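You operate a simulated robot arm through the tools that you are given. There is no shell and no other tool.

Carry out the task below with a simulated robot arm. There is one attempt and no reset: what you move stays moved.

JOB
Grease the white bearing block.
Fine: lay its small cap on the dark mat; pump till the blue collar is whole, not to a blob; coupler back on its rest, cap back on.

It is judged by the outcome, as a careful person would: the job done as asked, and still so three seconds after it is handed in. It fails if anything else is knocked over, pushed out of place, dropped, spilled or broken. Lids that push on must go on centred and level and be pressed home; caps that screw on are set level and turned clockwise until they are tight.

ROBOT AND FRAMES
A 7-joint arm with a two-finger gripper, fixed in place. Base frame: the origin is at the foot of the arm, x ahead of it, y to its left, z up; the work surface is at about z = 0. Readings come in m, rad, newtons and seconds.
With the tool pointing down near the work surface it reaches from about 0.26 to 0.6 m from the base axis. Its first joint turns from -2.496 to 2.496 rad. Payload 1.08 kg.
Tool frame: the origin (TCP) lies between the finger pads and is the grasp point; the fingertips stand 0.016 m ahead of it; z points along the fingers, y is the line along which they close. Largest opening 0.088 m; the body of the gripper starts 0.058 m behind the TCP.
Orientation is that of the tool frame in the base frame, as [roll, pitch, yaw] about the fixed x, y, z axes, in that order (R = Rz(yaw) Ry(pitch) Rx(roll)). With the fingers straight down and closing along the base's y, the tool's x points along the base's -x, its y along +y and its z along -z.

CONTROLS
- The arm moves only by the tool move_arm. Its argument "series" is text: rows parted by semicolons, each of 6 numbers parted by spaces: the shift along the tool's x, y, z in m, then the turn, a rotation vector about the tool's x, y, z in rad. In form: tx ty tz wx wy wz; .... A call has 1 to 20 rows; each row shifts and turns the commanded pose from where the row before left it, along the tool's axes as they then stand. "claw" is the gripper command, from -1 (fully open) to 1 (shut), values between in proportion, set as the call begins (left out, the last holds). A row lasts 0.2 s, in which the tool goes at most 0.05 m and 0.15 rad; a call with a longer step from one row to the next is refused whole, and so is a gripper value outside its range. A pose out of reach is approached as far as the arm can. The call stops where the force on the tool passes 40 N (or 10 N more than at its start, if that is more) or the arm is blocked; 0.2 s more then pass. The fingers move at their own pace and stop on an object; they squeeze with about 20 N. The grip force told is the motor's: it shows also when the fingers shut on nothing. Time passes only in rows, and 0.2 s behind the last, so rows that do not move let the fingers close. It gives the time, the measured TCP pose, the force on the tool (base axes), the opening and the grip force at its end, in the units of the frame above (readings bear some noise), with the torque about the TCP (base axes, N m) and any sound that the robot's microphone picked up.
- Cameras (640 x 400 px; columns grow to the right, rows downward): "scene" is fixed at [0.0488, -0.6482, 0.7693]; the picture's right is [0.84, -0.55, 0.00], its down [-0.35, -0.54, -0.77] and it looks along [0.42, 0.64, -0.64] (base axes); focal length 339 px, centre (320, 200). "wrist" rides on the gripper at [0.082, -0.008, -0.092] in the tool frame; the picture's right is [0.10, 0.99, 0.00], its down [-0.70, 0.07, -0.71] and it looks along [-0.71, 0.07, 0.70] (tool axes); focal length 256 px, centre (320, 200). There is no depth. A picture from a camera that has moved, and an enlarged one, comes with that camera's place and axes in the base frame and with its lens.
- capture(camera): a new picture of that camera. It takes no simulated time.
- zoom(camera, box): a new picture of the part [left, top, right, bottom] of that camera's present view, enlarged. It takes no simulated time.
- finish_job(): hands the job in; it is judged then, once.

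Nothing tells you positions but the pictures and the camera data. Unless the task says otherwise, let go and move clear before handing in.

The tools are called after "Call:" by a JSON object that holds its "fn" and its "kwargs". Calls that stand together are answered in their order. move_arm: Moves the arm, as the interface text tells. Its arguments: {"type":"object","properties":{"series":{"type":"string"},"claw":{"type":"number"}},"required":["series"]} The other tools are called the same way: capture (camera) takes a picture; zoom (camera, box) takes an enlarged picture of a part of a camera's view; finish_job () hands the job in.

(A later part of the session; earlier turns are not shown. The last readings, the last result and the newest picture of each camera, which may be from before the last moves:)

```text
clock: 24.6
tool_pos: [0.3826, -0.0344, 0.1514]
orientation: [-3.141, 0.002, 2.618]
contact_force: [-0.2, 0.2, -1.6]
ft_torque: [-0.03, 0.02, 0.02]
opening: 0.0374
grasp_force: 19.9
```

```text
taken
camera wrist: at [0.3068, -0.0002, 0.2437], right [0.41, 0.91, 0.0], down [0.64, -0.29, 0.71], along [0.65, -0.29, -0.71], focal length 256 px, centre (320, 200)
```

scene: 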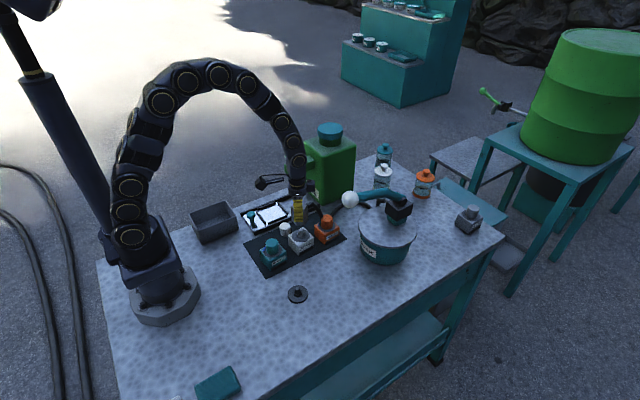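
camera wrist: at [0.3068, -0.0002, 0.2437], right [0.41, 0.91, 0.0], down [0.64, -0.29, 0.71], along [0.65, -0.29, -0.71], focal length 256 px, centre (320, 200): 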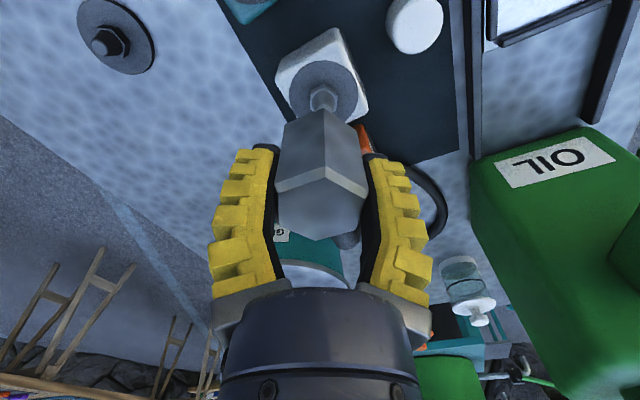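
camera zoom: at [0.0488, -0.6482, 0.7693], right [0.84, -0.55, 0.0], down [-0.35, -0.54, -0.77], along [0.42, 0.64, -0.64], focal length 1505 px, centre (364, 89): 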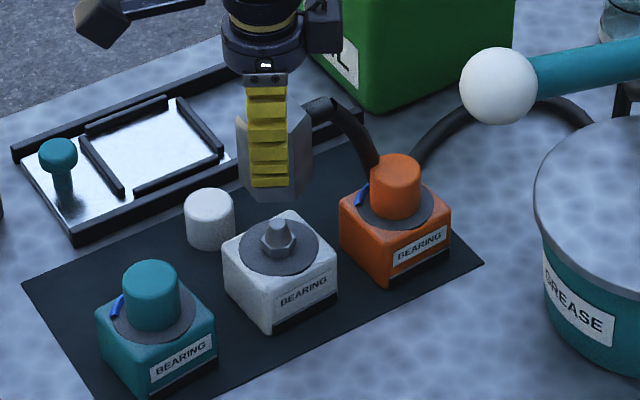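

The coupler hangs over the white block. I'll zoom in with the wrist camera to check its alignment to the nipple.

Call:
{"fn": "zoom", "kwargs": {"camera": "wrist", "box": [260, 20, 400, 130]}}

Call:
{"fn": "zoom", "kwargs": {"camera": "scene", "box": [290, 200, 340, 260]}}

```text
3.64 times, centred on (330, 75) of wrist
camera zoom: at [0.3068, -0.0002, 0.2437], right [0.41, 0.91, 0.0], down [0.64, -0.29, 0.71], along [0.65, -0.29, -0.71], focal length 931 px, centre (284, 654)
```

zoom: 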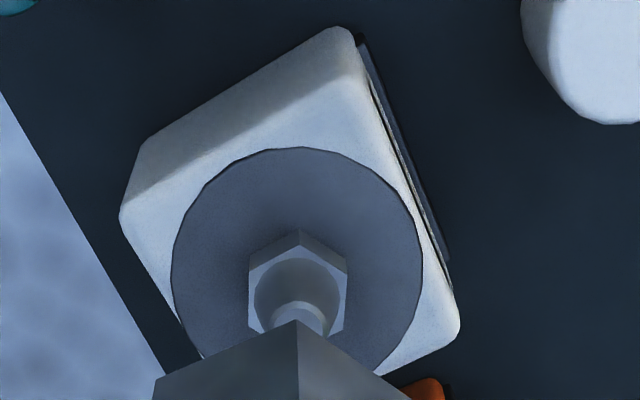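

```text
6.67 times, centred on (315, 230) of scene
camera zoom: at [0.0488, -0.6482, 0.7693], right [0.84, -0.55, 0.0], down [-0.35, -0.54, -0.77], along [0.42, 0.64, -0.64], focal length 2257 px, centre (353, 0)
```

zoom: 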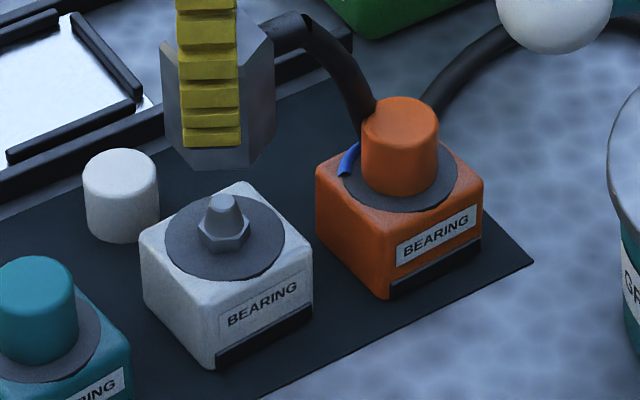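

The nipple sits about 2 mm to the tool's +y side compared with the aligned view over the rest. I'll correct that and lower to just above the nipple tip for another look.

Call:
{"fn": "move_arm", "kwargs": {"series": "0.0002 0.0019 0 0 0 0; 0 0 0.014 0 0 0; 0 0 0.012 0 0 0; 0 0 0 0 0 0"}}

Call:
{"fn": "zoom", "kwargs": {"camera": "scene", "box": [290, 200, 340, 260]}}

Call:
{"fn": "zoom", "kwargs": {"camera": "wrist", "box": [240, 20, 400, 150]}}

```text
clock: 25.6
tool_pos: [0.3844, -0.0331, 0.1254]
orientation: [-3.14, 0.0, 2.619]
contact_force: [-0.2, -0.2, -2.3]
ft_torque: [-0.02, -0.03, -0.03]
opening: 0.0375
grasp_force: 20.5
```

```text
6.67 times, centred on (315, 230) of scene
camera zoom: at [0.0488, -0.6482, 0.7693], right [0.84, -0.55, 0.0], down [-0.35, -0.54, -0.77], along [0.42, 0.64, -0.64], focal length 2257 px, centre (353, 0)
```

zoom: 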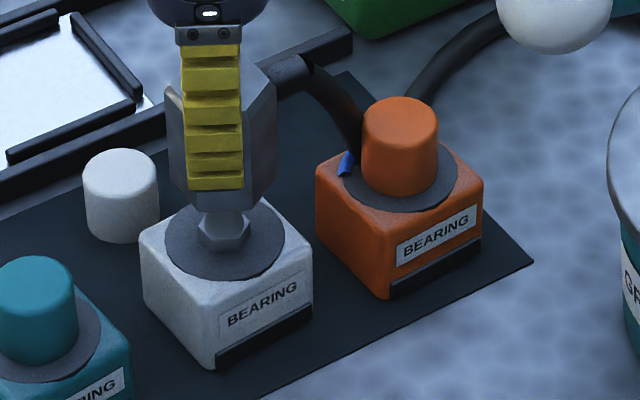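

```text
3.08 times, centred on (320, 85) of wrist
camera zoom: at [0.3085, 0.0017, 0.2171], right [0.41, 0.91, 0.0], down [0.64, -0.29, 0.71], along [0.65, -0.29, -0.71], focal length 788 px, centre (320, 554)
```

zoom: 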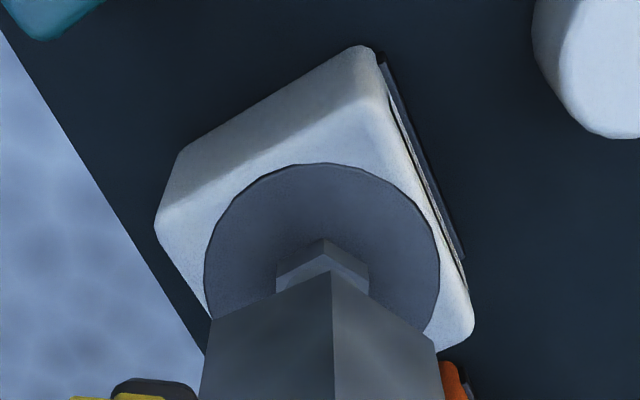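

In both views the coupler's axis lines up with the nipple to within about 1 mm. I'll lower it gradually onto the nipple while watching the force.

Call:
{"fn": "move_arm", "kwargs": {"series": "0 0 0.005 0 0 0; 0 0 0.005 0 0 0; 0 0 0.005 0 0 0; 0 0 0 0 0 0"}}

Call:
{"fn": "zoom", "kwargs": {"camera": "scene", "box": [290, 200, 340, 260]}}

```text
clock: 26.6
tool_pos: [0.3832, -0.0315, 0.1085]
orientation: [-3.14, -0.002, 2.619]
contact_force: [0.6, 0.5, -0.9]
ft_torque: [0.01, 0.01, -0.04]
opening: 0.0375
grasp_force: 19.4
```

```text
6.67 times, centred on (315, 230) of scene
camera zoom: at [0.0488, -0.6482, 0.7693], right [0.84, -0.55, 0.0], down [-0.35, -0.54, -0.77], along [0.42, 0.64, -0.64], focal length 2257 px, centre (353, 0)
```

zoom: 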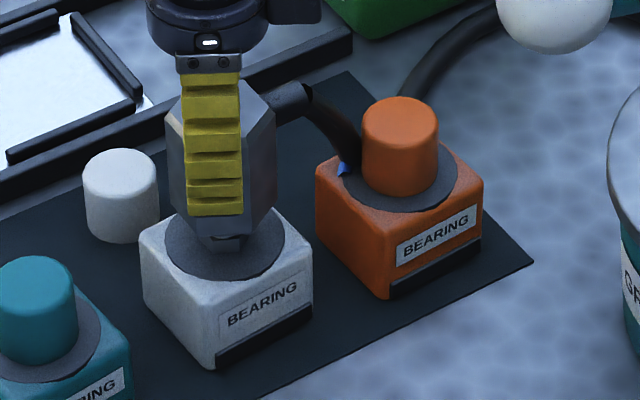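

The nipple tip is already inside the bore without contact. I'll continue down.

Call:
{"fn": "move_arm", "kwargs": {"series": "0 0 0.004 0 0 0; 0 0 0.004 0 0 0; 0 0 0.003 0 0 0; 0 0 0 0 0 0"}}

Call:
{"fn": "zoom", "kwargs": {"camera": "scene", "box": [290, 200, 340, 260]}}

```text
clock: 27.6
tool_pos: [0.3829, -0.0311, 0.0979]
orientation: [3.141, -0.003, 2.618]
contact_force: [0.1, 0.4, -1.3]
ft_torque: [0.0, -0.02, -0.01]
opening: 0.0375
grasp_force: 20.1
```

```text
6.67 times, centred on (315, 230) of scene
camera zoom: at [0.0488, -0.6482, 0.7693], right [0.84, -0.55, 0.0], down [-0.35, -0.54, -0.77], along [0.42, 0.64, -0.64], focal length 2257 px, centre (353, 0)
```

zoom: 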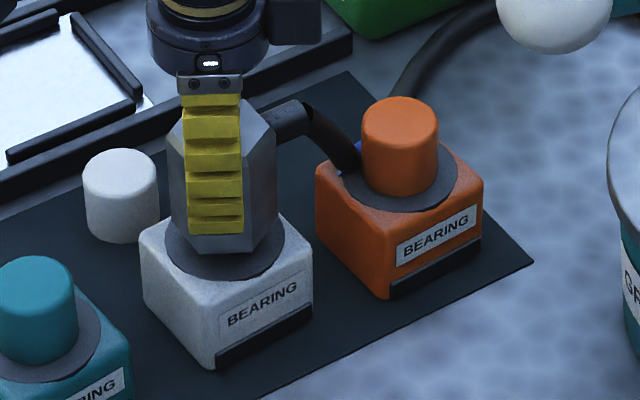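

It still slides on freely. I'll press the last few millimetres in small steps and listen for a click.

Call:
{"fn": "move_arm", "kwargs": {"series": "0 0 0.002 0 0 0; 0 0 0.002 0 0 0; 0 0 0 0 0 0"}}

```text
clock: 28.4
tool_pos: [0.3833, -0.0313, 0.0947]
orientation: [-3.141, -0.002, 2.619]
contact_force: [-0.5, -0.8, -1.1]
ft_torque: [-0.04, 0.03, -0.03]
opening: 0.0377
grasp_force: 19.9
```

Call:
{"fn": "move_arm", "kwargs": {"series": "0 0 0.0015 0 0 0; 0 0 0.0015 0 0 0; 0 0 0 0 0 0"}}

Call:
{"fn": "zoom", "kwargs": {"camera": "scene", "box": [290, 200, 340, 260]}}

```text
clock: 29.2
tool_pos: [0.3816, -0.0305, 0.0913]
orientation: [3.141, 0.0, 2.619]
contact_force: [0.4, 0.1, -1.6]
ft_torque: [-0.03, -0.01, -0.01]
opening: 0.0375
grasp_force: 20.0
```

```text
6.67 times, centred on (315, 230) of scene
camera zoom: at [0.0488, -0.6482, 0.7693], right [0.84, -0.55, 0.0], down [-0.35, -0.54, -0.77], along [0.42, 0.64, -0.64], focal length 2257 px, centre (353, 0)
```

zoom: 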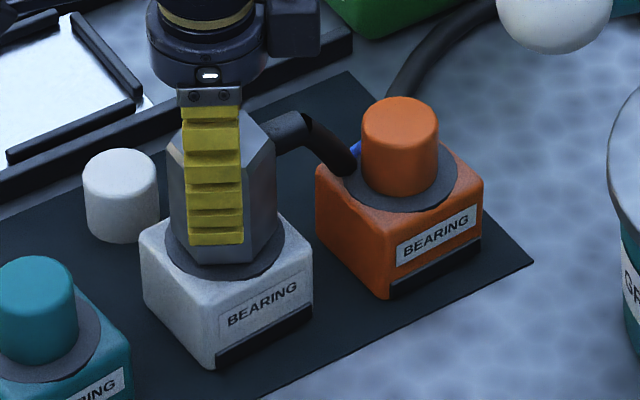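

No resistance yet at TCP z 0.0915, so I'll continue in small steps.

Call:
{"fn": "move_arm", "kwargs": {"series": "0 0 0.0015 0 0 0; 0 0 0.0015 0 0 0; 0 0 0 0 0 0"}}

```text
clock: 30.0
tool_pos: [0.3831, -0.0302, 0.0883]
orientation: [-3.142, 0.002, 2.618]
contact_force: [-4.1, -2.8, 11.0]
ft_torque: [0.11, 0.07, 0.0]
opening: 0.0375
grasp_force: 20.3
```

Contact now reads 11 N at z 0.0885. I'll press a little further for a firm seat and listen for a click.

Call:
{"fn": "move_arm", "kwargs": {"series": "0 0 0.001 0 0 0; 0 0 0.001 0 0 0; 0 0 0 0 0 0"}}

Call:
{"fn": "zoom", "kwargs": {"camera": "scene", "box": [290, 200, 340, 260]}}

Call:
{"fn": "capture", "kwargs": {"camera": "wrist"}}

```text
clock: 30.8
tool_pos: [0.3843, -0.0322, 0.0858]
orientation: [3.141, 0.0, 2.617]
contact_force: [-2.6, 1.7, 13.9]
ft_torque: [0.01, 0.02, 0.0]
opening: 0.0379
grasp_force: 19.9
```

```text
6.67 times, centred on (315, 230) of scene
camera zoom: at [0.0488, -0.6482, 0.7693], right [0.84, -0.55, 0.0], down [-0.35, -0.54, -0.77], along [0.42, 0.64, -0.64], focal length 2257 px, centre (353, 0)
```

zoom: 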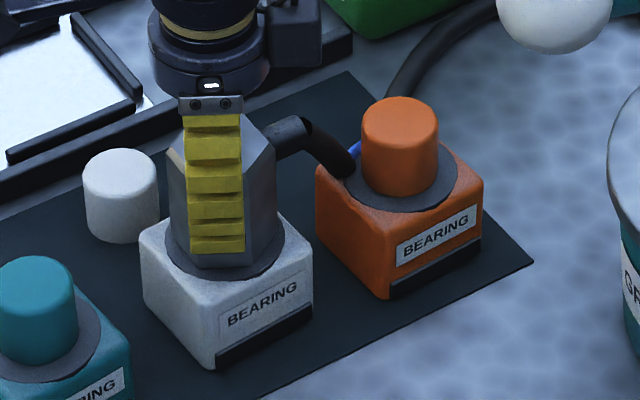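

```text
taken
camera wrist: at [0.3084, 0.0031, 0.1781], right [0.41, 0.91, 0.0], down [0.64, -0.29, 0.71], along [0.65, -0.29, -0.71], focal length 256 px, centre (320, 200)
```

wrist: 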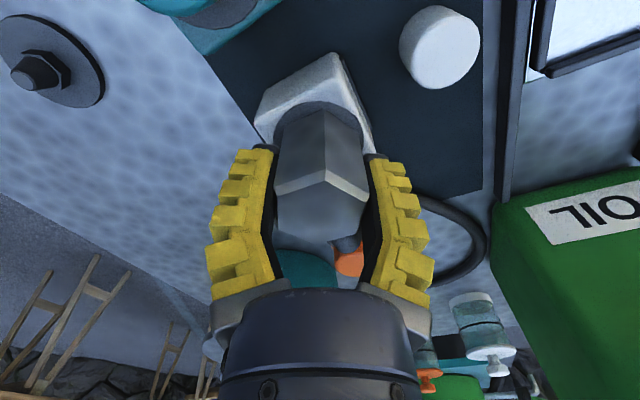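

The coupler's lower edge now sits on the block's ring and the fingers slipped slightly at about 14 N, so it is fully down. I'll release it, rise straight up, and check that it stays.

Call:
{"fn": "move_arm", "kwargs": {"series": "0 0 -0.0008 0 0 0; 0 0 0 0 0 0; 0 0 0 0 0 0; 0 0 0 0 0 0", "claw": -0.3}}

Call:
{"fn": "zoom", "kwargs": {"camera": "scene", "box": [290, 200, 340, 260]}}

Call:
{"fn": "capture", "kwargs": {"camera": "wrist"}}

```text
clock: 31.8
tool_pos: [0.383, -0.0323, 0.0868]
orientation: [-3.14, 0.0, 2.618]
contact_force: [1.1, -0.3, -0.4]
ft_torque: [0.01, -0.02, -0.03]
opening: 0.0612
grasp_force: 3.0
```

```text
6.67 times, centred on (315, 230) of scene
camera zoom: at [0.0488, -0.6482, 0.7693], right [0.84, -0.55, 0.0], down [-0.35, -0.54, -0.77], along [0.42, 0.64, -0.64], focal length 2257 px, centre (353, 0)
```

zoom: 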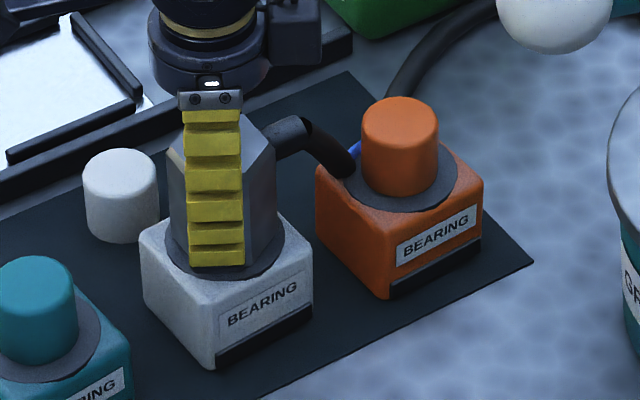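

```text
taken
camera wrist: at [0.3086, 0.0035, 0.1788], right [0.41, 0.91, 0.0], down [0.64, -0.29, 0.71], along [0.65, -0.29, -0.71], focal length 256 px, centre (320, 200)
```

wrist: 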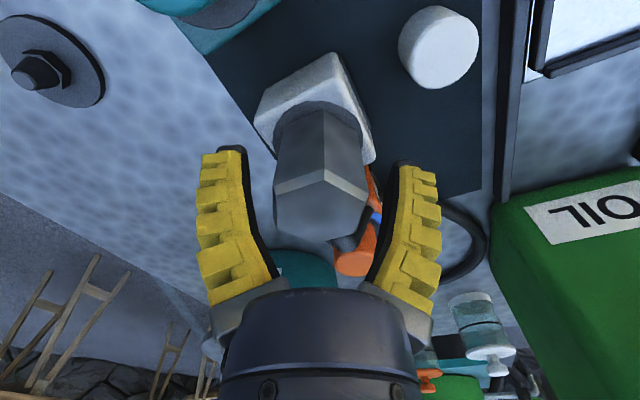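

It stays upright. I'll rise straight up clear of it.

Call:
{"fn": "move_arm", "kwargs": {"series": "0 0 -0.02 0 0 0; 0 0 -0.025 0 0 0; 0 0 -0.03 0 0 0; 0 0 -0.04 0 0 0; 0 0 -0.04 0 0 0; 0 0 -0.04 0 0 0; 0 0 0 0 0 0"}}

Call:
{"fn": "zoom", "kwargs": {"camera": "scene", "box": [280, 180, 360, 260]}}

Call:
{"fn": "capture", "kwargs": {"camera": "wrist"}}

Call:
{"fn": "zoom", "kwargs": {"camera": "scene", "box": [330, 160, 450, 270]}}

```text
clock: 33.4
tool_pos: [0.3837, -0.031, 0.2807]
orientation: [-3.14, 0.001, 2.618]
contact_force: [0.2, -0.4, 0.5]
ft_torque: [0.01, 0.01, -0.01]
opening: 0.0615
grasp_force: 2.8
```

```text
5.00 times, centred on (320, 220) of scene
camera zoom: at [0.0488, -0.6482, 0.7693], right [0.84, -0.55, 0.0], down [-0.35, -0.54, -0.77], along [0.42, 0.64, -0.64], focal length 1693 px, centre (320, 100)
```

zoom: 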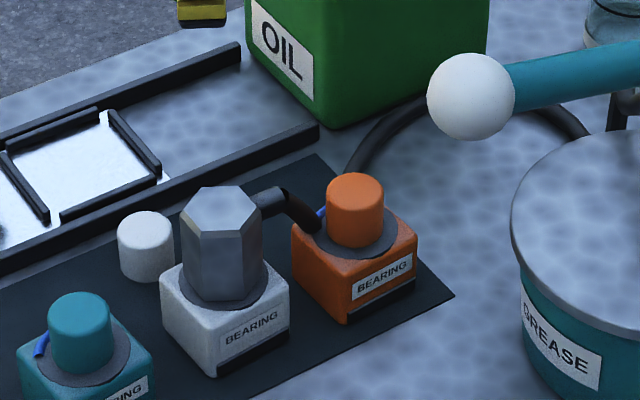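

```text
taken
camera wrist: at [0.3086, 0.004, 0.3724], right [0.41, 0.91, 0.0], down [0.64, -0.29, 0.71], along [0.65, -0.29, -0.71], focal length 256 px, centre (320, 200)
```

wrist: 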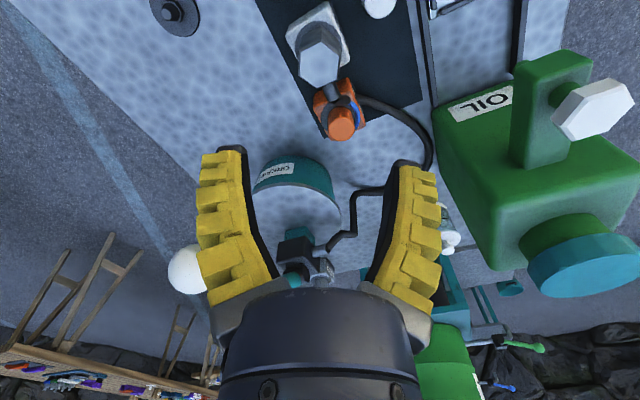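

```text
3.64 times, centred on (390, 215) of scene
camera zoom: at [0.0488, -0.6482, 0.7693], right [0.84, -0.55, 0.0], down [-0.35, -0.54, -0.77], along [0.42, 0.64, -0.64], focal length 1231 px, centre (66, 146)
```

zoom: 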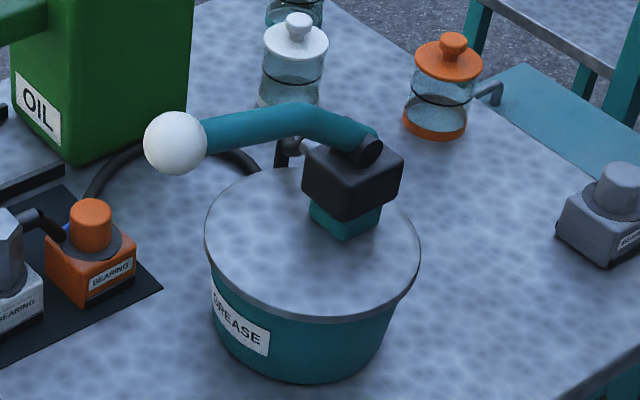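

The coupler is seated on the white block's nipple and the area around it is clear. The pump ball is at about (0.440, -0.177, 0.263), and the lever runs along +x to a pivot on the pot. I'll rise, turn the fingers back to close along y, and position above the ball to grip its sides.

Call:
{"fn": "move_arm", "kwargs": {"series": "0 0 -0.024 0 0 -0.131; 0 0 -0.024 0 0 -0.131; 0 0 -0.024 0 0 -0.131; 0 0 -0.02 0 0 -0.1306; -0.0143 -0.0362 0 0 0 0; -0.0143 -0.0362 0 0 0 0; -0.0143 -0.0362 0 0 0 0; -0.0143 -0.0362 0 0 0 0; 0 0 0 0 0 0", "claw": -0.5}}

Call:
{"fn": "capture", "kwargs": {"camera": "wrist"}}

Call:
{"fn": "capture", "kwargs": {"camera": "scene"}}

```text
clock: 35.4
tool_pos: [0.4417, -0.1774, 0.3756]
orientation: [-3.141, -0.002, -3.14]
contact_force: [0.9, 0.5, 1.2]
ft_torque: [0.0, 0.0, -0.05]
opening: 0.0694
grasp_force: 2.3
```

```text
taken
camera wrist: at [0.3587, -0.1854, 0.4676], right [-0.1, 0.99, 0.0], down [0.7, 0.07, 0.71], along [0.7, 0.07, -0.71], focal length 256 px, centre (320, 200)
```

wrist: 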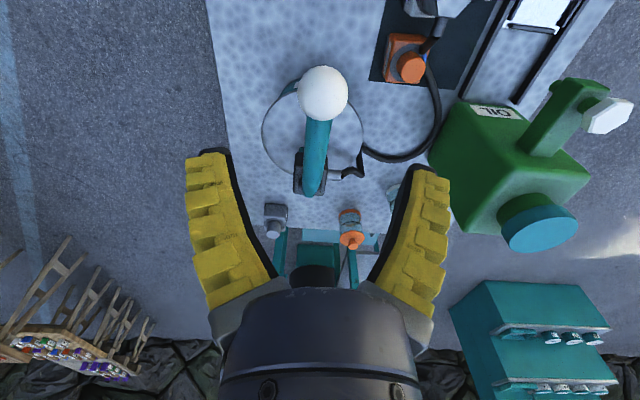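

```text
taken
```

scene: 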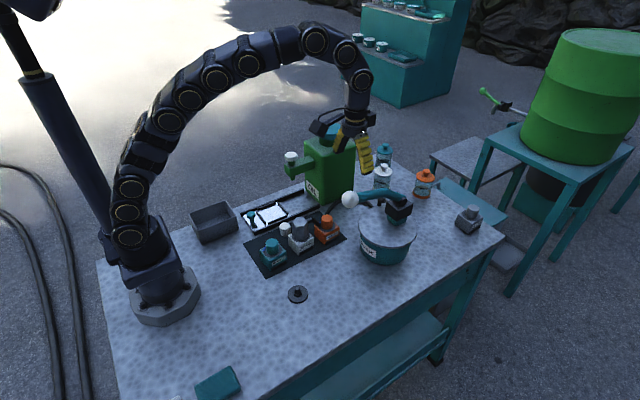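

The ball is almost directly below the tool. I'll lower partway and check the alignment.

Call:
{"fn": "move_arm", "kwargs": {"series": "-0.0015 0.001 0.02 0 0 0; -0.001 0 0.025 0 0 0; 0 0 0.02 0 0 0; 0 0 0 0 0 0"}}

Call:
{"fn": "capture", "kwargs": {"camera": "wrist"}}

Call:
{"fn": "zoom", "kwargs": {"camera": "scene", "box": [310, 110, 430, 220]}}

```text
clock: 36.4
tool_pos: [0.4428, -0.175, 0.3086]
orientation: [3.141, -0.001, -3.141]
contact_force: [0.6, 0.2, 0.8]
ft_torque: [0.02, -0.01, -0.01]
opening: 0.0693
grasp_force: 2.7
```

```text
taken
camera wrist: at [0.3613, -0.1825, 0.4012], right [-0.1, 0.99, 0.0], down [0.7, 0.07, 0.71], along [0.7, 0.07, -0.71], focal length 256 px, centre (320, 200)
```

wrist: 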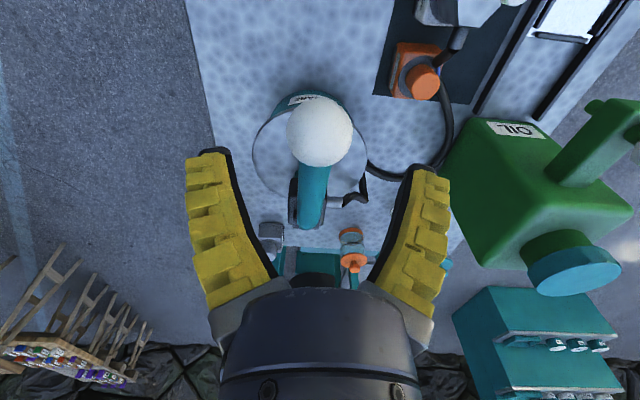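

```text
3.64 times, centred on (370, 165) of scene
camera zoom: at [0.0488, -0.6482, 0.7693], right [0.84, -0.55, 0.0], down [-0.35, -0.54, -0.77], along [0.42, 0.64, -0.64], focal length 1231 px, centre (138, 327)
```

zoom: 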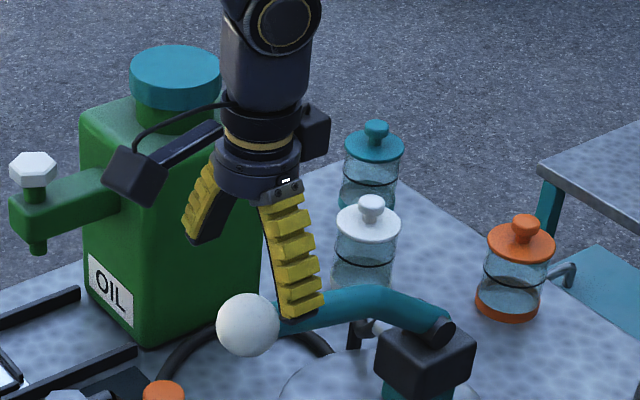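

Alignment over the ball is good to within 2 mm. I'll lower to the ball's centre height and close on it.

Call:
{"fn": "move_arm", "kwargs": {"series": "0 0 0.015 0 0 0; 0 0 0.015 0 0 0; 0.001 0 0.0155 0 0 0; 0 0 0 0 0 0"}}

Call:
{"fn": "capture", "kwargs": {"camera": "wrist"}}

Call:
{"fn": "zoom", "kwargs": {"camera": "scene", "box": [310, 130, 430, 240]}}

```text
clock: 37.4
tool_pos: [0.4426, -0.1754, 0.2638]
orientation: [3.142, 0.0, -3.142]
contact_force: [-0.3, -0.2, -0.4]
ft_torque: [-0.04, -0.01, 0.02]
opening: 0.0695
grasp_force: 2.1
```

```text
taken
camera wrist: at [0.3603, -0.1826, 0.3559], right [-0.1, 0.99, 0.0], down [0.7, 0.07, 0.71], along [0.71, 0.07, -0.71], focal length 256 px, centre (320, 200)
```

wrist: 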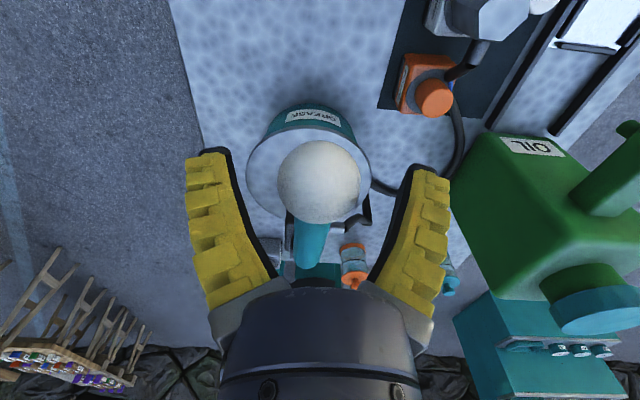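

```text
3.64 times, centred on (370, 185) of scene
camera zoom: at [0.0488, -0.6482, 0.7693], right [0.84, -0.55, 0.0], down [-0.35, -0.54, -0.77], along [0.42, 0.64, -0.64], focal length 1231 px, centre (138, 254)
```

zoom: 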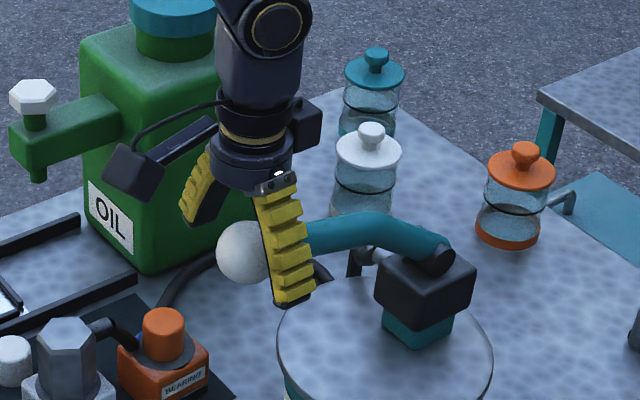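

The ball is centred between the fingers. I'll close on it.

Call:
{"fn": "move_arm", "kwargs": {"series": "0.0015 0 0 0 0 0; 0 0 0 0 0 0; 0 0 0 0 0 0; 0 0 0 0 0 0", "claw": 1}}

Call:
{"fn": "zoom", "kwargs": {"camera": "wrist", "box": [220, 100, 420, 300]}}

```text
clock: 38.4
tool_pos: [0.4419, -0.1756, 0.2633]
orientation: [-3.141, 0.0, 3.14]
contact_force: [11.6, -4.7, -0.7]
ft_torque: [-0.06, -0.45, 0.01]
opening: 0.0347
grasp_force: 22.0
```

```text
2.00 times, centred on (320, 200) of wrist
camera zoom: at [0.3594, -0.1826, 0.3558], right [-0.1, 0.99, 0.0], down [0.7, 0.07, 0.71], along [0.71, 0.07, -0.7], focal length 512 px, centre (320, 200)
```

zoom: 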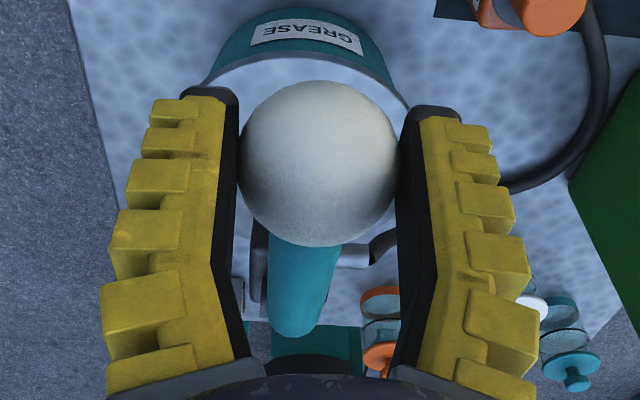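

The ball is held, with some side force left from closing while the tool was still shifting. I'll relax that and try a short first stroke downward along the lever's arc to feel the resistance.

Call:
{"fn": "move_arm", "kwargs": {"series": "-0.0012 0 0 0 0 0; 0.003 0 0.007 0 0 0; 0.003 0 0.007 0 0 0; 0 0 0 0 0 0"}}

Call:
{"fn": "zoom", "kwargs": {"camera": "scene", "box": [310, 130, 430, 240]}}

```text
clock: 39.4
tool_pos: [0.4373, -0.1758, 0.2489]
orientation: [-3.141, -0.005, 3.14]
contact_force: [-2.5, -10.5, 5.3]
ft_torque: [-0.06, -0.18, -0.02]
opening: 0.0361
grasp_force: 22.0
```

```text
3.64 times, centred on (370, 185) of scene
camera zoom: at [0.0488, -0.6482, 0.7693], right [0.84, -0.55, 0.0], down [-0.35, -0.54, -0.77], along [0.42, 0.64, -0.64], focal length 1231 px, centre (138, 254)
```

zoom: 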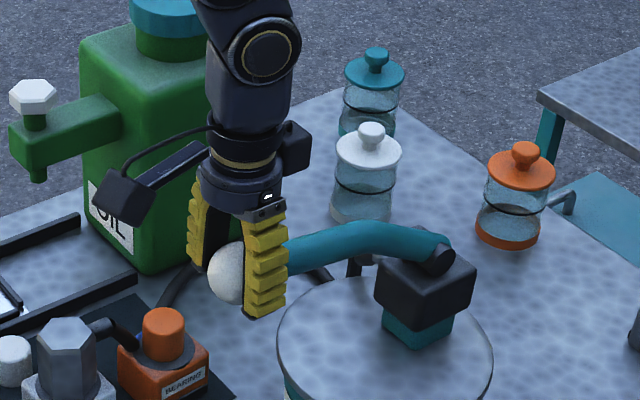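

The lever moves easily at about 5 N. The sideways force says the tool is about 1 mm too far in +y, so I'll correct that and continue the stroke down, feeling for the end stop.

Call:
{"fn": "move_arm", "kwargs": {"series": "0.003 -0.0012 0.008 0 0 0; 0.0025 0 0.008 0 0 0; 0.0025 0 0.008 0 0 0; 0 0 0 0 0 0"}}

Call:
{"fn": "zoom", "kwargs": {"camera": "scene", "box": [310, 130, 430, 240]}}

Call:
{"fn": "zoom", "kwargs": {"camera": "scene", "box": [280, 200, 350, 260]}}

```text
clock: 40.4
tool_pos: [0.4296, -0.1754, 0.2252]
orientation: [3.14, 0.003, 3.141]
contact_force: [17.6, 4.9, 0.3]
ft_torque: [0.05, -0.26, -0.05]
opening: 0.0361
grasp_force: 21.7
```

```text
3.64 times, centred on (370, 185) of scene
camera zoom: at [0.0488, -0.6482, 0.7693], right [0.84, -0.55, 0.0], down [-0.35, -0.54, -0.77], along [0.42, 0.64, -0.64], focal length 1231 px, centre (138, 254)
```

zoom: 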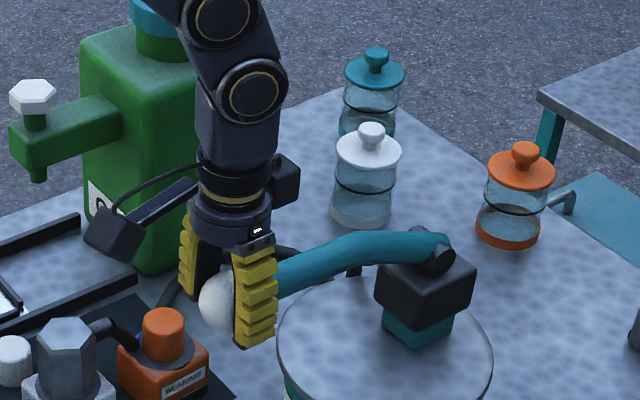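

```text
6.67 times, centred on (315, 230) of scene
camera zoom: at [0.0488, -0.6482, 0.7693], right [0.84, -0.55, 0.0], down [-0.35, -0.54, -0.77], along [0.42, 0.64, -0.64], focal length 2257 px, centre (353, 0)
```

zoom: 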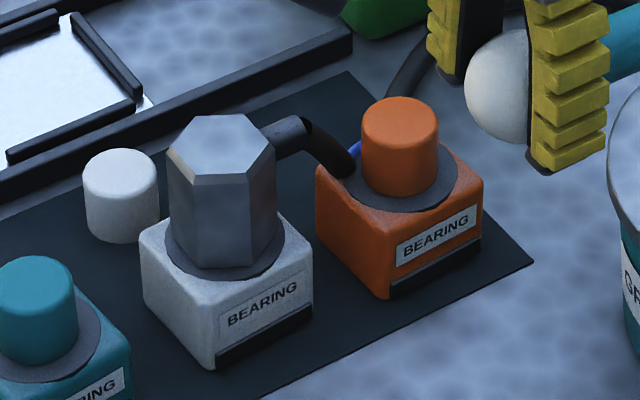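

The side force along x shows the arc is nearly vertical here, which puts the pivot at about z 0.20. I'll correct and continue down.

Call:
{"fn": "move_arm", "kwargs": {"series": "-0.0015 0.0004 0.006 0 0 0; 0.0005 0 0.008 0 0 0; 0 0 0.008 0 0 0; 0 0 0 0 0 0"}}

Call:
{"fn": "zoom", "kwargs": {"camera": "scene", "box": [310, 130, 430, 240]}}

Call:
{"fn": "zoom", "kwargs": {"camera": "scene", "box": [280, 200, 350, 260]}}

```text
clock: 41.4
tool_pos: [0.4258, -0.1757, 0.2029]
orientation: [3.141, -0.006, 3.14]
contact_force: [-13.0, 14.2, 5.8]
ft_torque: [0.11, -0.07, 0.19]
opening: 0.0382
grasp_force: 22.7
```

```text
3.64 times, centred on (370, 185) of scene
camera zoom: at [0.0488, -0.6482, 0.7693], right [0.84, -0.55, 0.0], down [-0.35, -0.54, -0.77], along [0.42, 0.64, -0.64], focal length 1231 px, centre (138, 254)
```

zoom: 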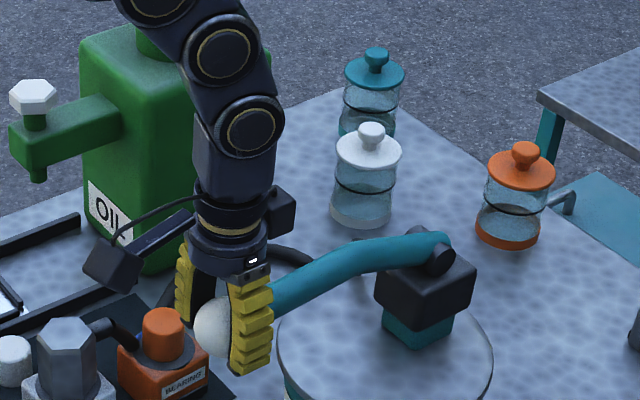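

```text
6.67 times, centred on (315, 230) of scene
camera zoom: at [0.0488, -0.6482, 0.7693], right [0.84, -0.55, 0.0], down [-0.35, -0.54, -0.77], along [0.42, 0.64, -0.64], focal length 2257 px, centre (353, 0)
```

zoom: 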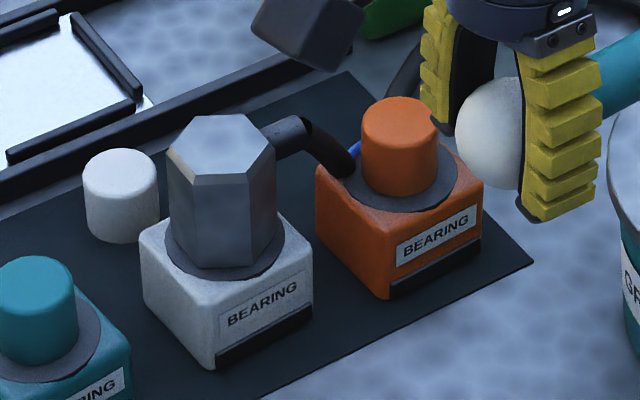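

I over-corrected slightly, but the lever still moves easily. I'll relax the side forces and continue down to find the end of the stroke.

Call:
{"fn": "move_arm", "kwargs": {"series": "0.0018 0.0015 0.006 0 0 0; 0.0003 0 0.008 0 0 0; 0 0 0.006 0 0 0; 0 0 0 0 0 0"}}

Call:
{"fn": "zoom", "kwargs": {"camera": "scene", "box": [280, 190, 400, 270]}}

```text
clock: 42.4
tool_pos: [0.4274, -0.1748, 0.1846]
orientation: [-3.138, 0.004, -3.14]
contact_force: [13.0, 1.4, 6.0]
ft_torque: [-0.06, -0.33, -0.06]
opening: 0.0396
grasp_force: 22.2
```

```text
5.00 times, centred on (340, 230) of scene
camera zoom: at [0.0488, -0.6482, 0.7693], right [0.84, -0.55, 0.0], down [-0.35, -0.54, -0.77], along [0.42, 0.64, -0.64], focal length 1693 px, centre (220, 50)
```

zoom: 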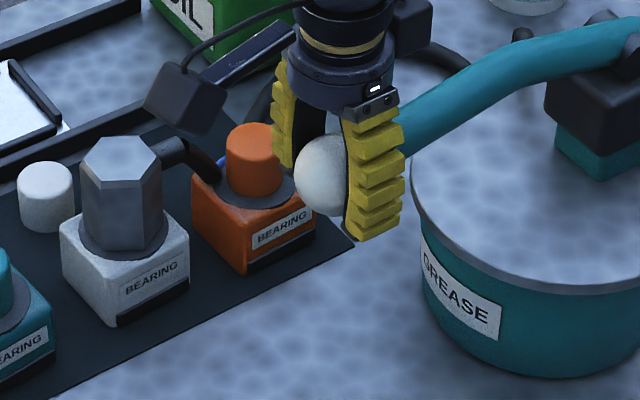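

The lever keeps moving smoothly, so I'll continue further down.

Call:
{"fn": "move_arm", "kwargs": {"series": "-0.0016 -0.0002 0.006 0 0 0; -0.0003 0 0.007 0 0 0; -0.0005 0 0.007 0 0 0; 0 0 0 0 0 0"}}

Call:
{"fn": "zoom", "kwargs": {"camera": "scene", "box": [280, 190, 400, 270]}}

```text
clock: 43.4
tool_pos: [0.4294, -0.1753, 0.1612]
orientation: [-3.141, -0.003, 3.141]
contact_force: [-5.2, -6.2, 5.3]
ft_torque: [-0.02, -0.16, -0.03]
opening: 0.0408
grasp_force: 22.1
```

```text
5.00 times, centred on (340, 230) of scene
camera zoom: at [0.0488, -0.6482, 0.7693], right [0.84, -0.55, 0.0], down [-0.35, -0.54, -0.77], along [0.42, 0.64, -0.64], focal length 1693 px, centre (220, 50)
```

zoom: 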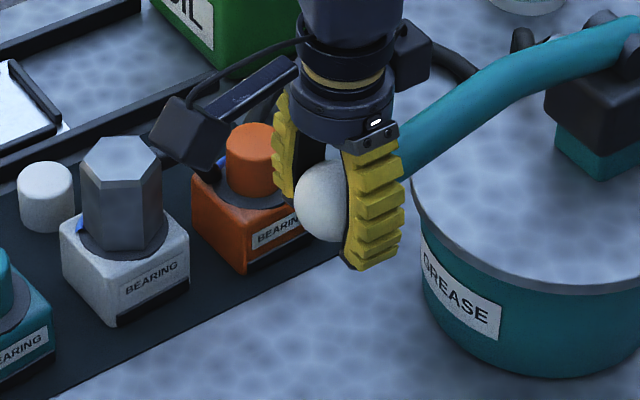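

A bit of blue has appeared at the white block's ring, so the pump is working. I'll zoom in on the collar.

Call:
{"fn": "zoom", "kwargs": {"camera": "scene", "box": [285, 210, 325, 260]}}

Call:
{"fn": "capture", "kwargs": {"camera": "wrist"}}

```text
8.00 times, centred on (305, 235) of scene
camera zoom: at [0.0488, -0.6482, 0.7693], right [0.84, -0.55, 0.0], down [-0.35, -0.54, -0.77], along [0.42, 0.64, -0.64], focal length 2709 px, centre (440, -80)
```

zoom: 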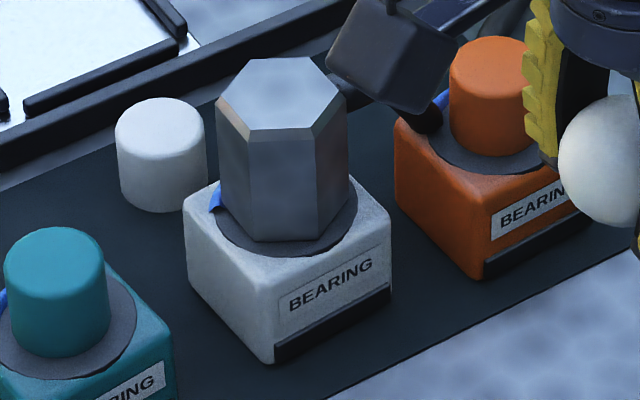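

```text
taken
camera wrist: at [0.3476, -0.1826, 0.2549], right [-0.1, 0.99, 0.0], down [0.7, 0.07, 0.71], along [0.7, 0.07, -0.71], focal length 256 px, centre (320, 200)
```

wrist: 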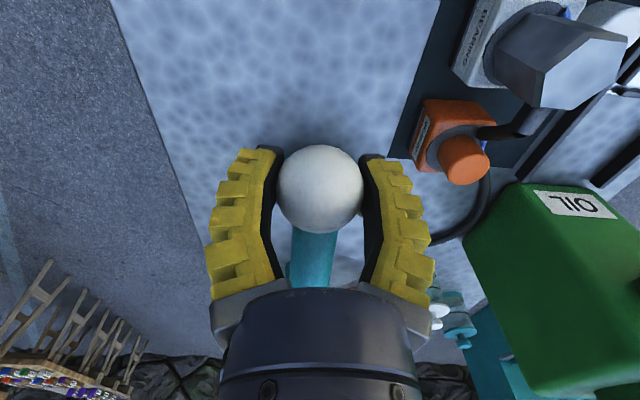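

The collar has begun as a small blue arc on the block's far side. From the measured points I've fitted the lever's arc: pivot at about (0.622, 0.187) in x and z, radius 0.195 m. I'll bring the lever back up along it.

Call:
{"fn": "move_arm", "kwargs": {"series": "0.0016 -0.001 -0.014 0 0 0; 0.0004 0 -0.015 0 0 0; -0.0008 0 -0.015 0 0 0; -0.002 0 -0.015 0 0 0; -0.0032 0 -0.015 0 0 0; -0.0044 0 -0.015 0 0 0; -0.0035 0 -0.009 0 0 0; 0 0 0 0 0 0"}}

Call:
{"fn": "zoom", "kwargs": {"camera": "scene", "box": [285, 210, 325, 260]}}

Call:
{"fn": "zoom", "kwargs": {"camera": "scene", "box": [310, 130, 430, 240]}}

```text
clock: 45.2
tool_pos: [0.4409, -0.1749, 0.2616]
orientation: [3.141, -0.005, -3.141]
contact_force: [-15.4, -1.0, -7.4]
ft_torque: [0.0, 0.11, -0.02]
opening: 0.0357
grasp_force: 21.9
```

```text
8.00 times, centred on (305, 235) of scene
camera zoom: at [0.0488, -0.6482, 0.7693], right [0.84, -0.55, 0.0], down [-0.35, -0.54, -0.77], along [0.42, 0.64, -0.64], focal length 2709 px, centre (440, -80)
```

zoom: 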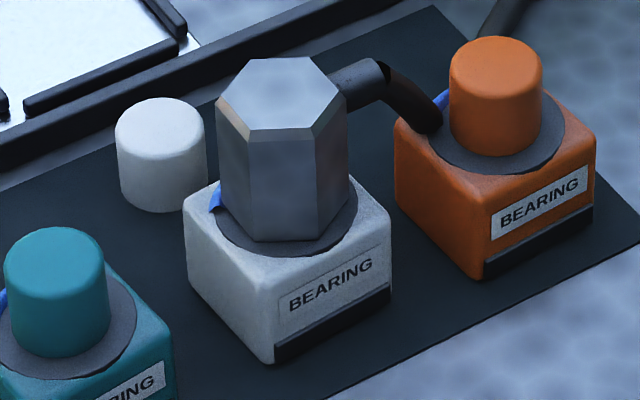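

```text
3.64 times, centred on (370, 185) of scene
camera zoom: at [0.0488, -0.6482, 0.7693], right [0.84, -0.55, 0.0], down [-0.35, -0.54, -0.77], along [0.42, 0.64, -0.64], focal length 1231 px, centre (138, 254)
```

zoom: 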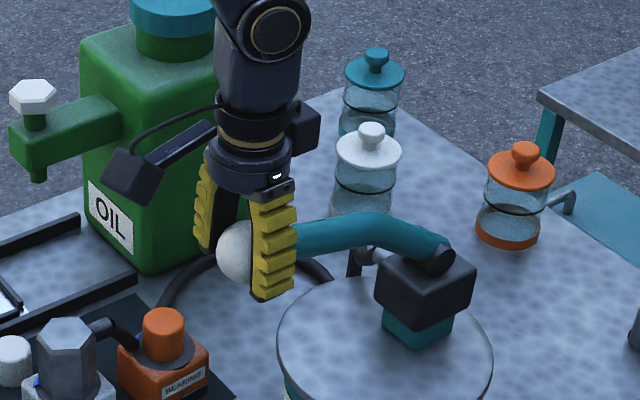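

The first stroke is complete and the lever is back up. I'll check what both cameras show of the collar.

Call:
{"fn": "zoom", "kwargs": {"camera": "wrist", "box": [380, 0, 640, 140]}}

Call:
{"fn": "zoom", "kwargs": {"camera": "scene", "box": [295, 222, 320, 246]}}

Call:
{"fn": "zoom", "kwargs": {"camera": "scene", "box": [258, 230, 283, 256]}}

```text
2.46 times, centred on (510, 70) of wrist
camera zoom: at [0.3592, -0.1827, 0.3541], right [-0.1, 0.99, 0.0], down [0.7, 0.07, 0.71], along [0.7, 0.07, -0.71], focal length 630 px, centre (-148, 520)
```

zoom: 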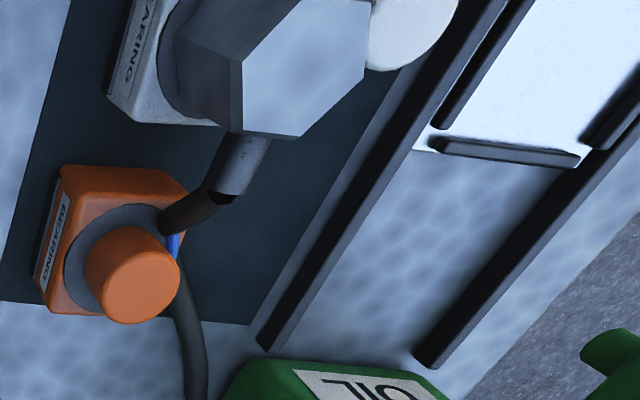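

```text
16.00 times, centred on (308, 234) of scene
camera zoom: at [0.0488, -0.6482, 0.7693], right [0.84, -0.55, 0.0], down [-0.35, -0.54, -0.77], along [0.42, 0.64, -0.64], focal length 5417 px, centre (520, -344)
```

zoom: 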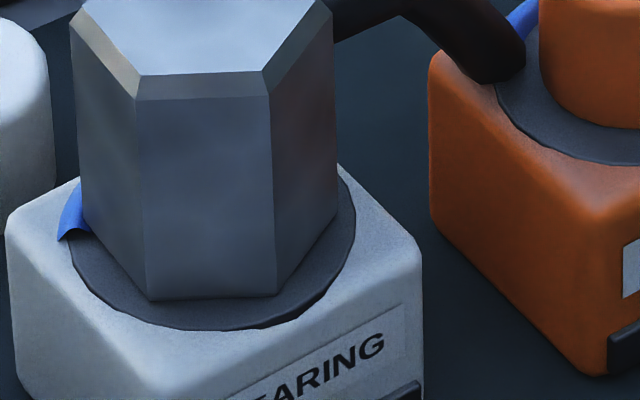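

```text
15.38 times, centred on (270, 243) of scene
camera zoom: at [0.0488, -0.6482, 0.7693], right [0.84, -0.55, 0.0], down [-0.35, -0.54, -0.77], along [0.42, 0.64, -0.64], focal length 5209 px, centre (1082, -462)
```

zoom: 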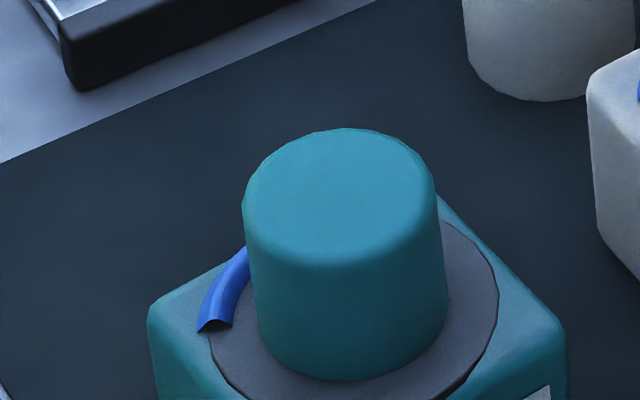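

The white block's arc now matches the part-collars on the other two blocks, about a third of the way round. I'll do the second stroke down along the arc, stopping to look near the bottom.

Call:
{"fn": "move_arm", "kwargs": {"series": "0.0022 0 0.002 0 0 0; 0.005 0 0.0136 0 0 0; 0.0037 0 0.013 0 0 0; 0.0032 0 0.015 0 0 0; 0.002 0 0.015 0 0 0; 0.0008 0 0.013 0 0 0; 0 0 0 0 0 0"}}

Call:
{"fn": "zoom", "kwargs": {"camera": "scene", "box": [285, 210, 325, 260]}}

```text
clock: 46.8
tool_pos: [0.4255, -0.1747, 0.1879]
orientation: [3.141, 0.002, 3.141]
contact_force: [10.8, 13.9, 3.2]
ft_torque: [0.0, -0.12, 0.06]
opening: 0.0414
grasp_force: 21.7
```

```text
8.00 times, centred on (305, 235) of scene
camera zoom: at [0.0488, -0.6482, 0.7693], right [0.84, -0.55, 0.0], down [-0.35, -0.54, -0.77], along [0.42, 0.64, -0.64], focal length 2709 px, centre (440, -80)
```

zoom: 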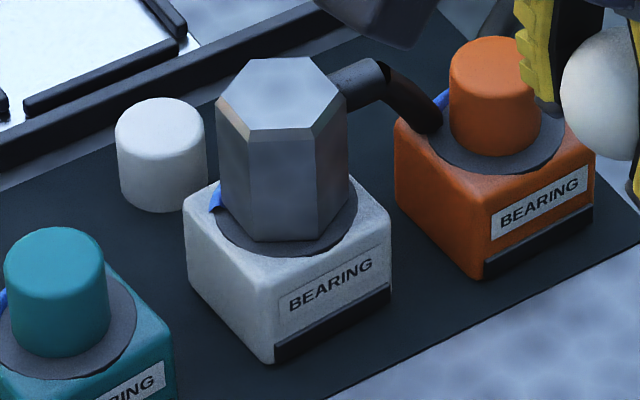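

No change yet at this depth. I'll ease the side forces and go on down.

Call:
{"fn": "move_arm", "kwargs": {"series": "-0.0012 0.0014 0.006 0 0 0; -0.0004 0 0.007 0 0 0; 0 0 0 0 0 0"}}

Call:
{"fn": "zoom", "kwargs": {"camera": "scene", "box": [285, 210, 325, 260]}}

```text
clock: 47.6
tool_pos: [0.425, -0.1752, 0.1759]
orientation: [3.141, -0.004, -3.141]
contact_force: [-3.6, 7.5, 4.2]
ft_torque: [0.03, -0.2, 0.05]
opening: 0.0418
grasp_force: 21.9
```

```text
8.00 times, centred on (305, 235) of scene
camera zoom: at [0.0488, -0.6482, 0.7693], right [0.84, -0.55, 0.0], down [-0.35, -0.54, -0.77], along [0.42, 0.64, -0.64], focal length 2709 px, centre (440, -80)
```

zoom: 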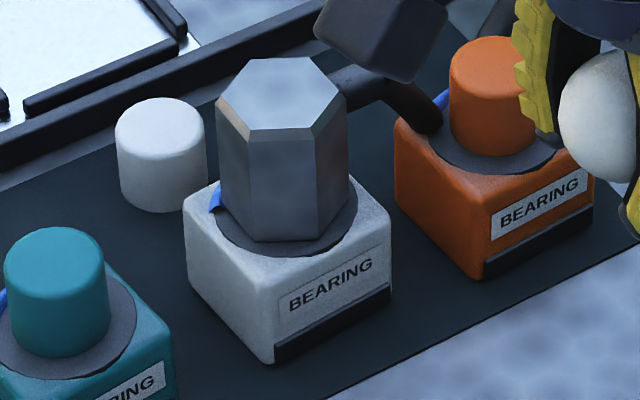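

Call:
{"fn": "move_arm", "kwargs": {"series": "-0.0006 0.0006 0.006 0 0 0; -0.0007 0 0.006 0 0 0; 0 0 0 0 0 0"}}

Call:
{"fn": "zoom", "kwargs": {"camera": "scene", "box": [285, 210, 325, 260]}}

```text
clock: 48.4
tool_pos: [0.4283, -0.175, 0.1636]
orientation: [-3.14, -0.001, -3.141]
contact_force: [-2.7, -5.1, 3.5]
ft_torque: [0.14, -0.01, 0.03]
opening: 0.0333
grasp_force: 22.3
```

```text
8.00 times, centred on (305, 235) of scene
camera zoom: at [0.0488, -0.6482, 0.7693], right [0.84, -0.55, 0.0], down [-0.35, -0.54, -0.77], along [0.42, 0.64, -0.64], focal length 2709 px, centre (440, -80)
```

zoom: 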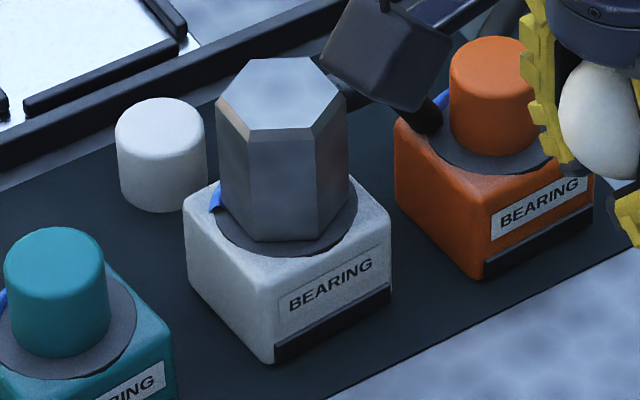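

The opening dropped to 0.033, so the fingers may be slipping on the ball. I'll look at the grip closely.

Call:
{"fn": "zoom", "kwargs": {"camera": "scene", "box": [310, 150, 430, 260]}}

Call:
{"fn": "capture", "kwargs": {"camera": "wrist"}}

```text
3.64 times, centred on (370, 205) of scene
camera zoom: at [0.0488, -0.6482, 0.7693], right [0.84, -0.55, 0.0], down [-0.35, -0.54, -0.77], along [0.42, 0.64, -0.64], focal length 1231 px, centre (138, 182)
```

zoom: 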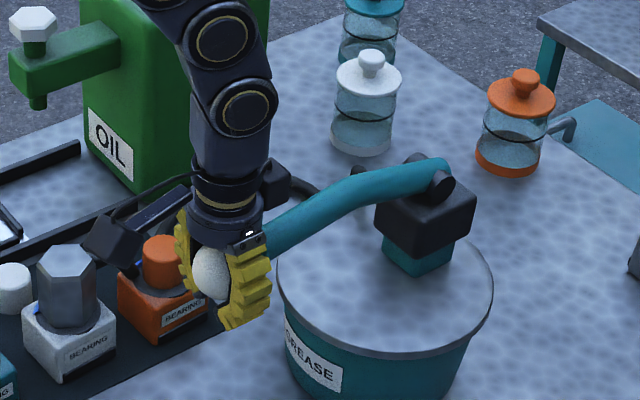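

```text
taken
camera wrist: at [0.3458, -0.1825, 0.2567], right [-0.1, 0.99, 0.0], down [0.7, 0.07, 0.71], along [0.71, 0.07, -0.7], focal length 256 px, centre (320, 200)
```

wrist: 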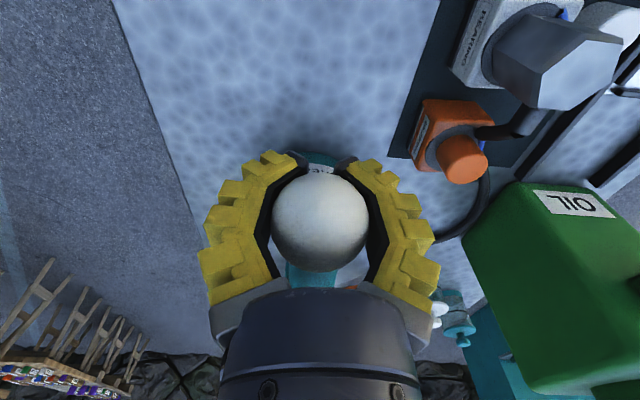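

The ball has slid up between the fingers and is now caged just under the palm. The fingers are closed beneath it, which is actually a firmer hold for pumping. I'll push down further so the palm bears on the ball, watching the force.

Call:
{"fn": "move_arm", "kwargs": {"series": "0 -0.0005 0.006 0 0 0; 0 0 0.006 0 0 0; 0 0 0 0 0 0"}}

Call:
{"fn": "zoom", "kwargs": {"camera": "scene", "box": [310, 150, 430, 260]}}

Call:
{"fn": "capture", "kwargs": {"camera": "wrist"}}

```text
clock: 49.2
tool_pos: [0.429, -0.1751, 0.1523]
orientation: [-3.14, 0.003, -3.14]
contact_force: [9.6, -8.9, 8.0]
ft_torque: [0.19, -0.36, -0.05]
opening: 0.0312
grasp_force: 21.6
```

```text
3.64 times, centred on (370, 205) of scene
camera zoom: at [0.0488, -0.6482, 0.7693], right [0.84, -0.55, 0.0], down [-0.35, -0.54, -0.77], along [0.42, 0.64, -0.64], focal length 1231 px, centre (138, 182)
```

zoom: 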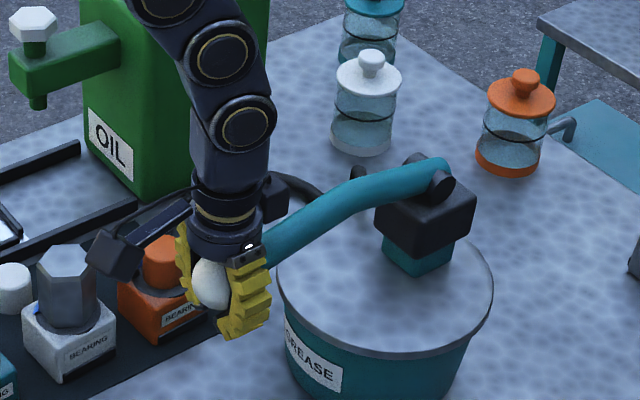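

```text
taken
camera wrist: at [0.3464, -0.1825, 0.2444], right [-0.1, 0.99, 0.0], down [0.7, 0.07, 0.71], along [0.71, 0.07, -0.7], focal length 256 px, centre (320, 200)
```

wrist: 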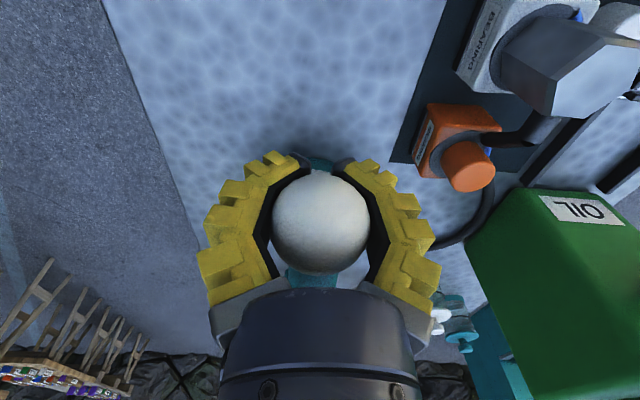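

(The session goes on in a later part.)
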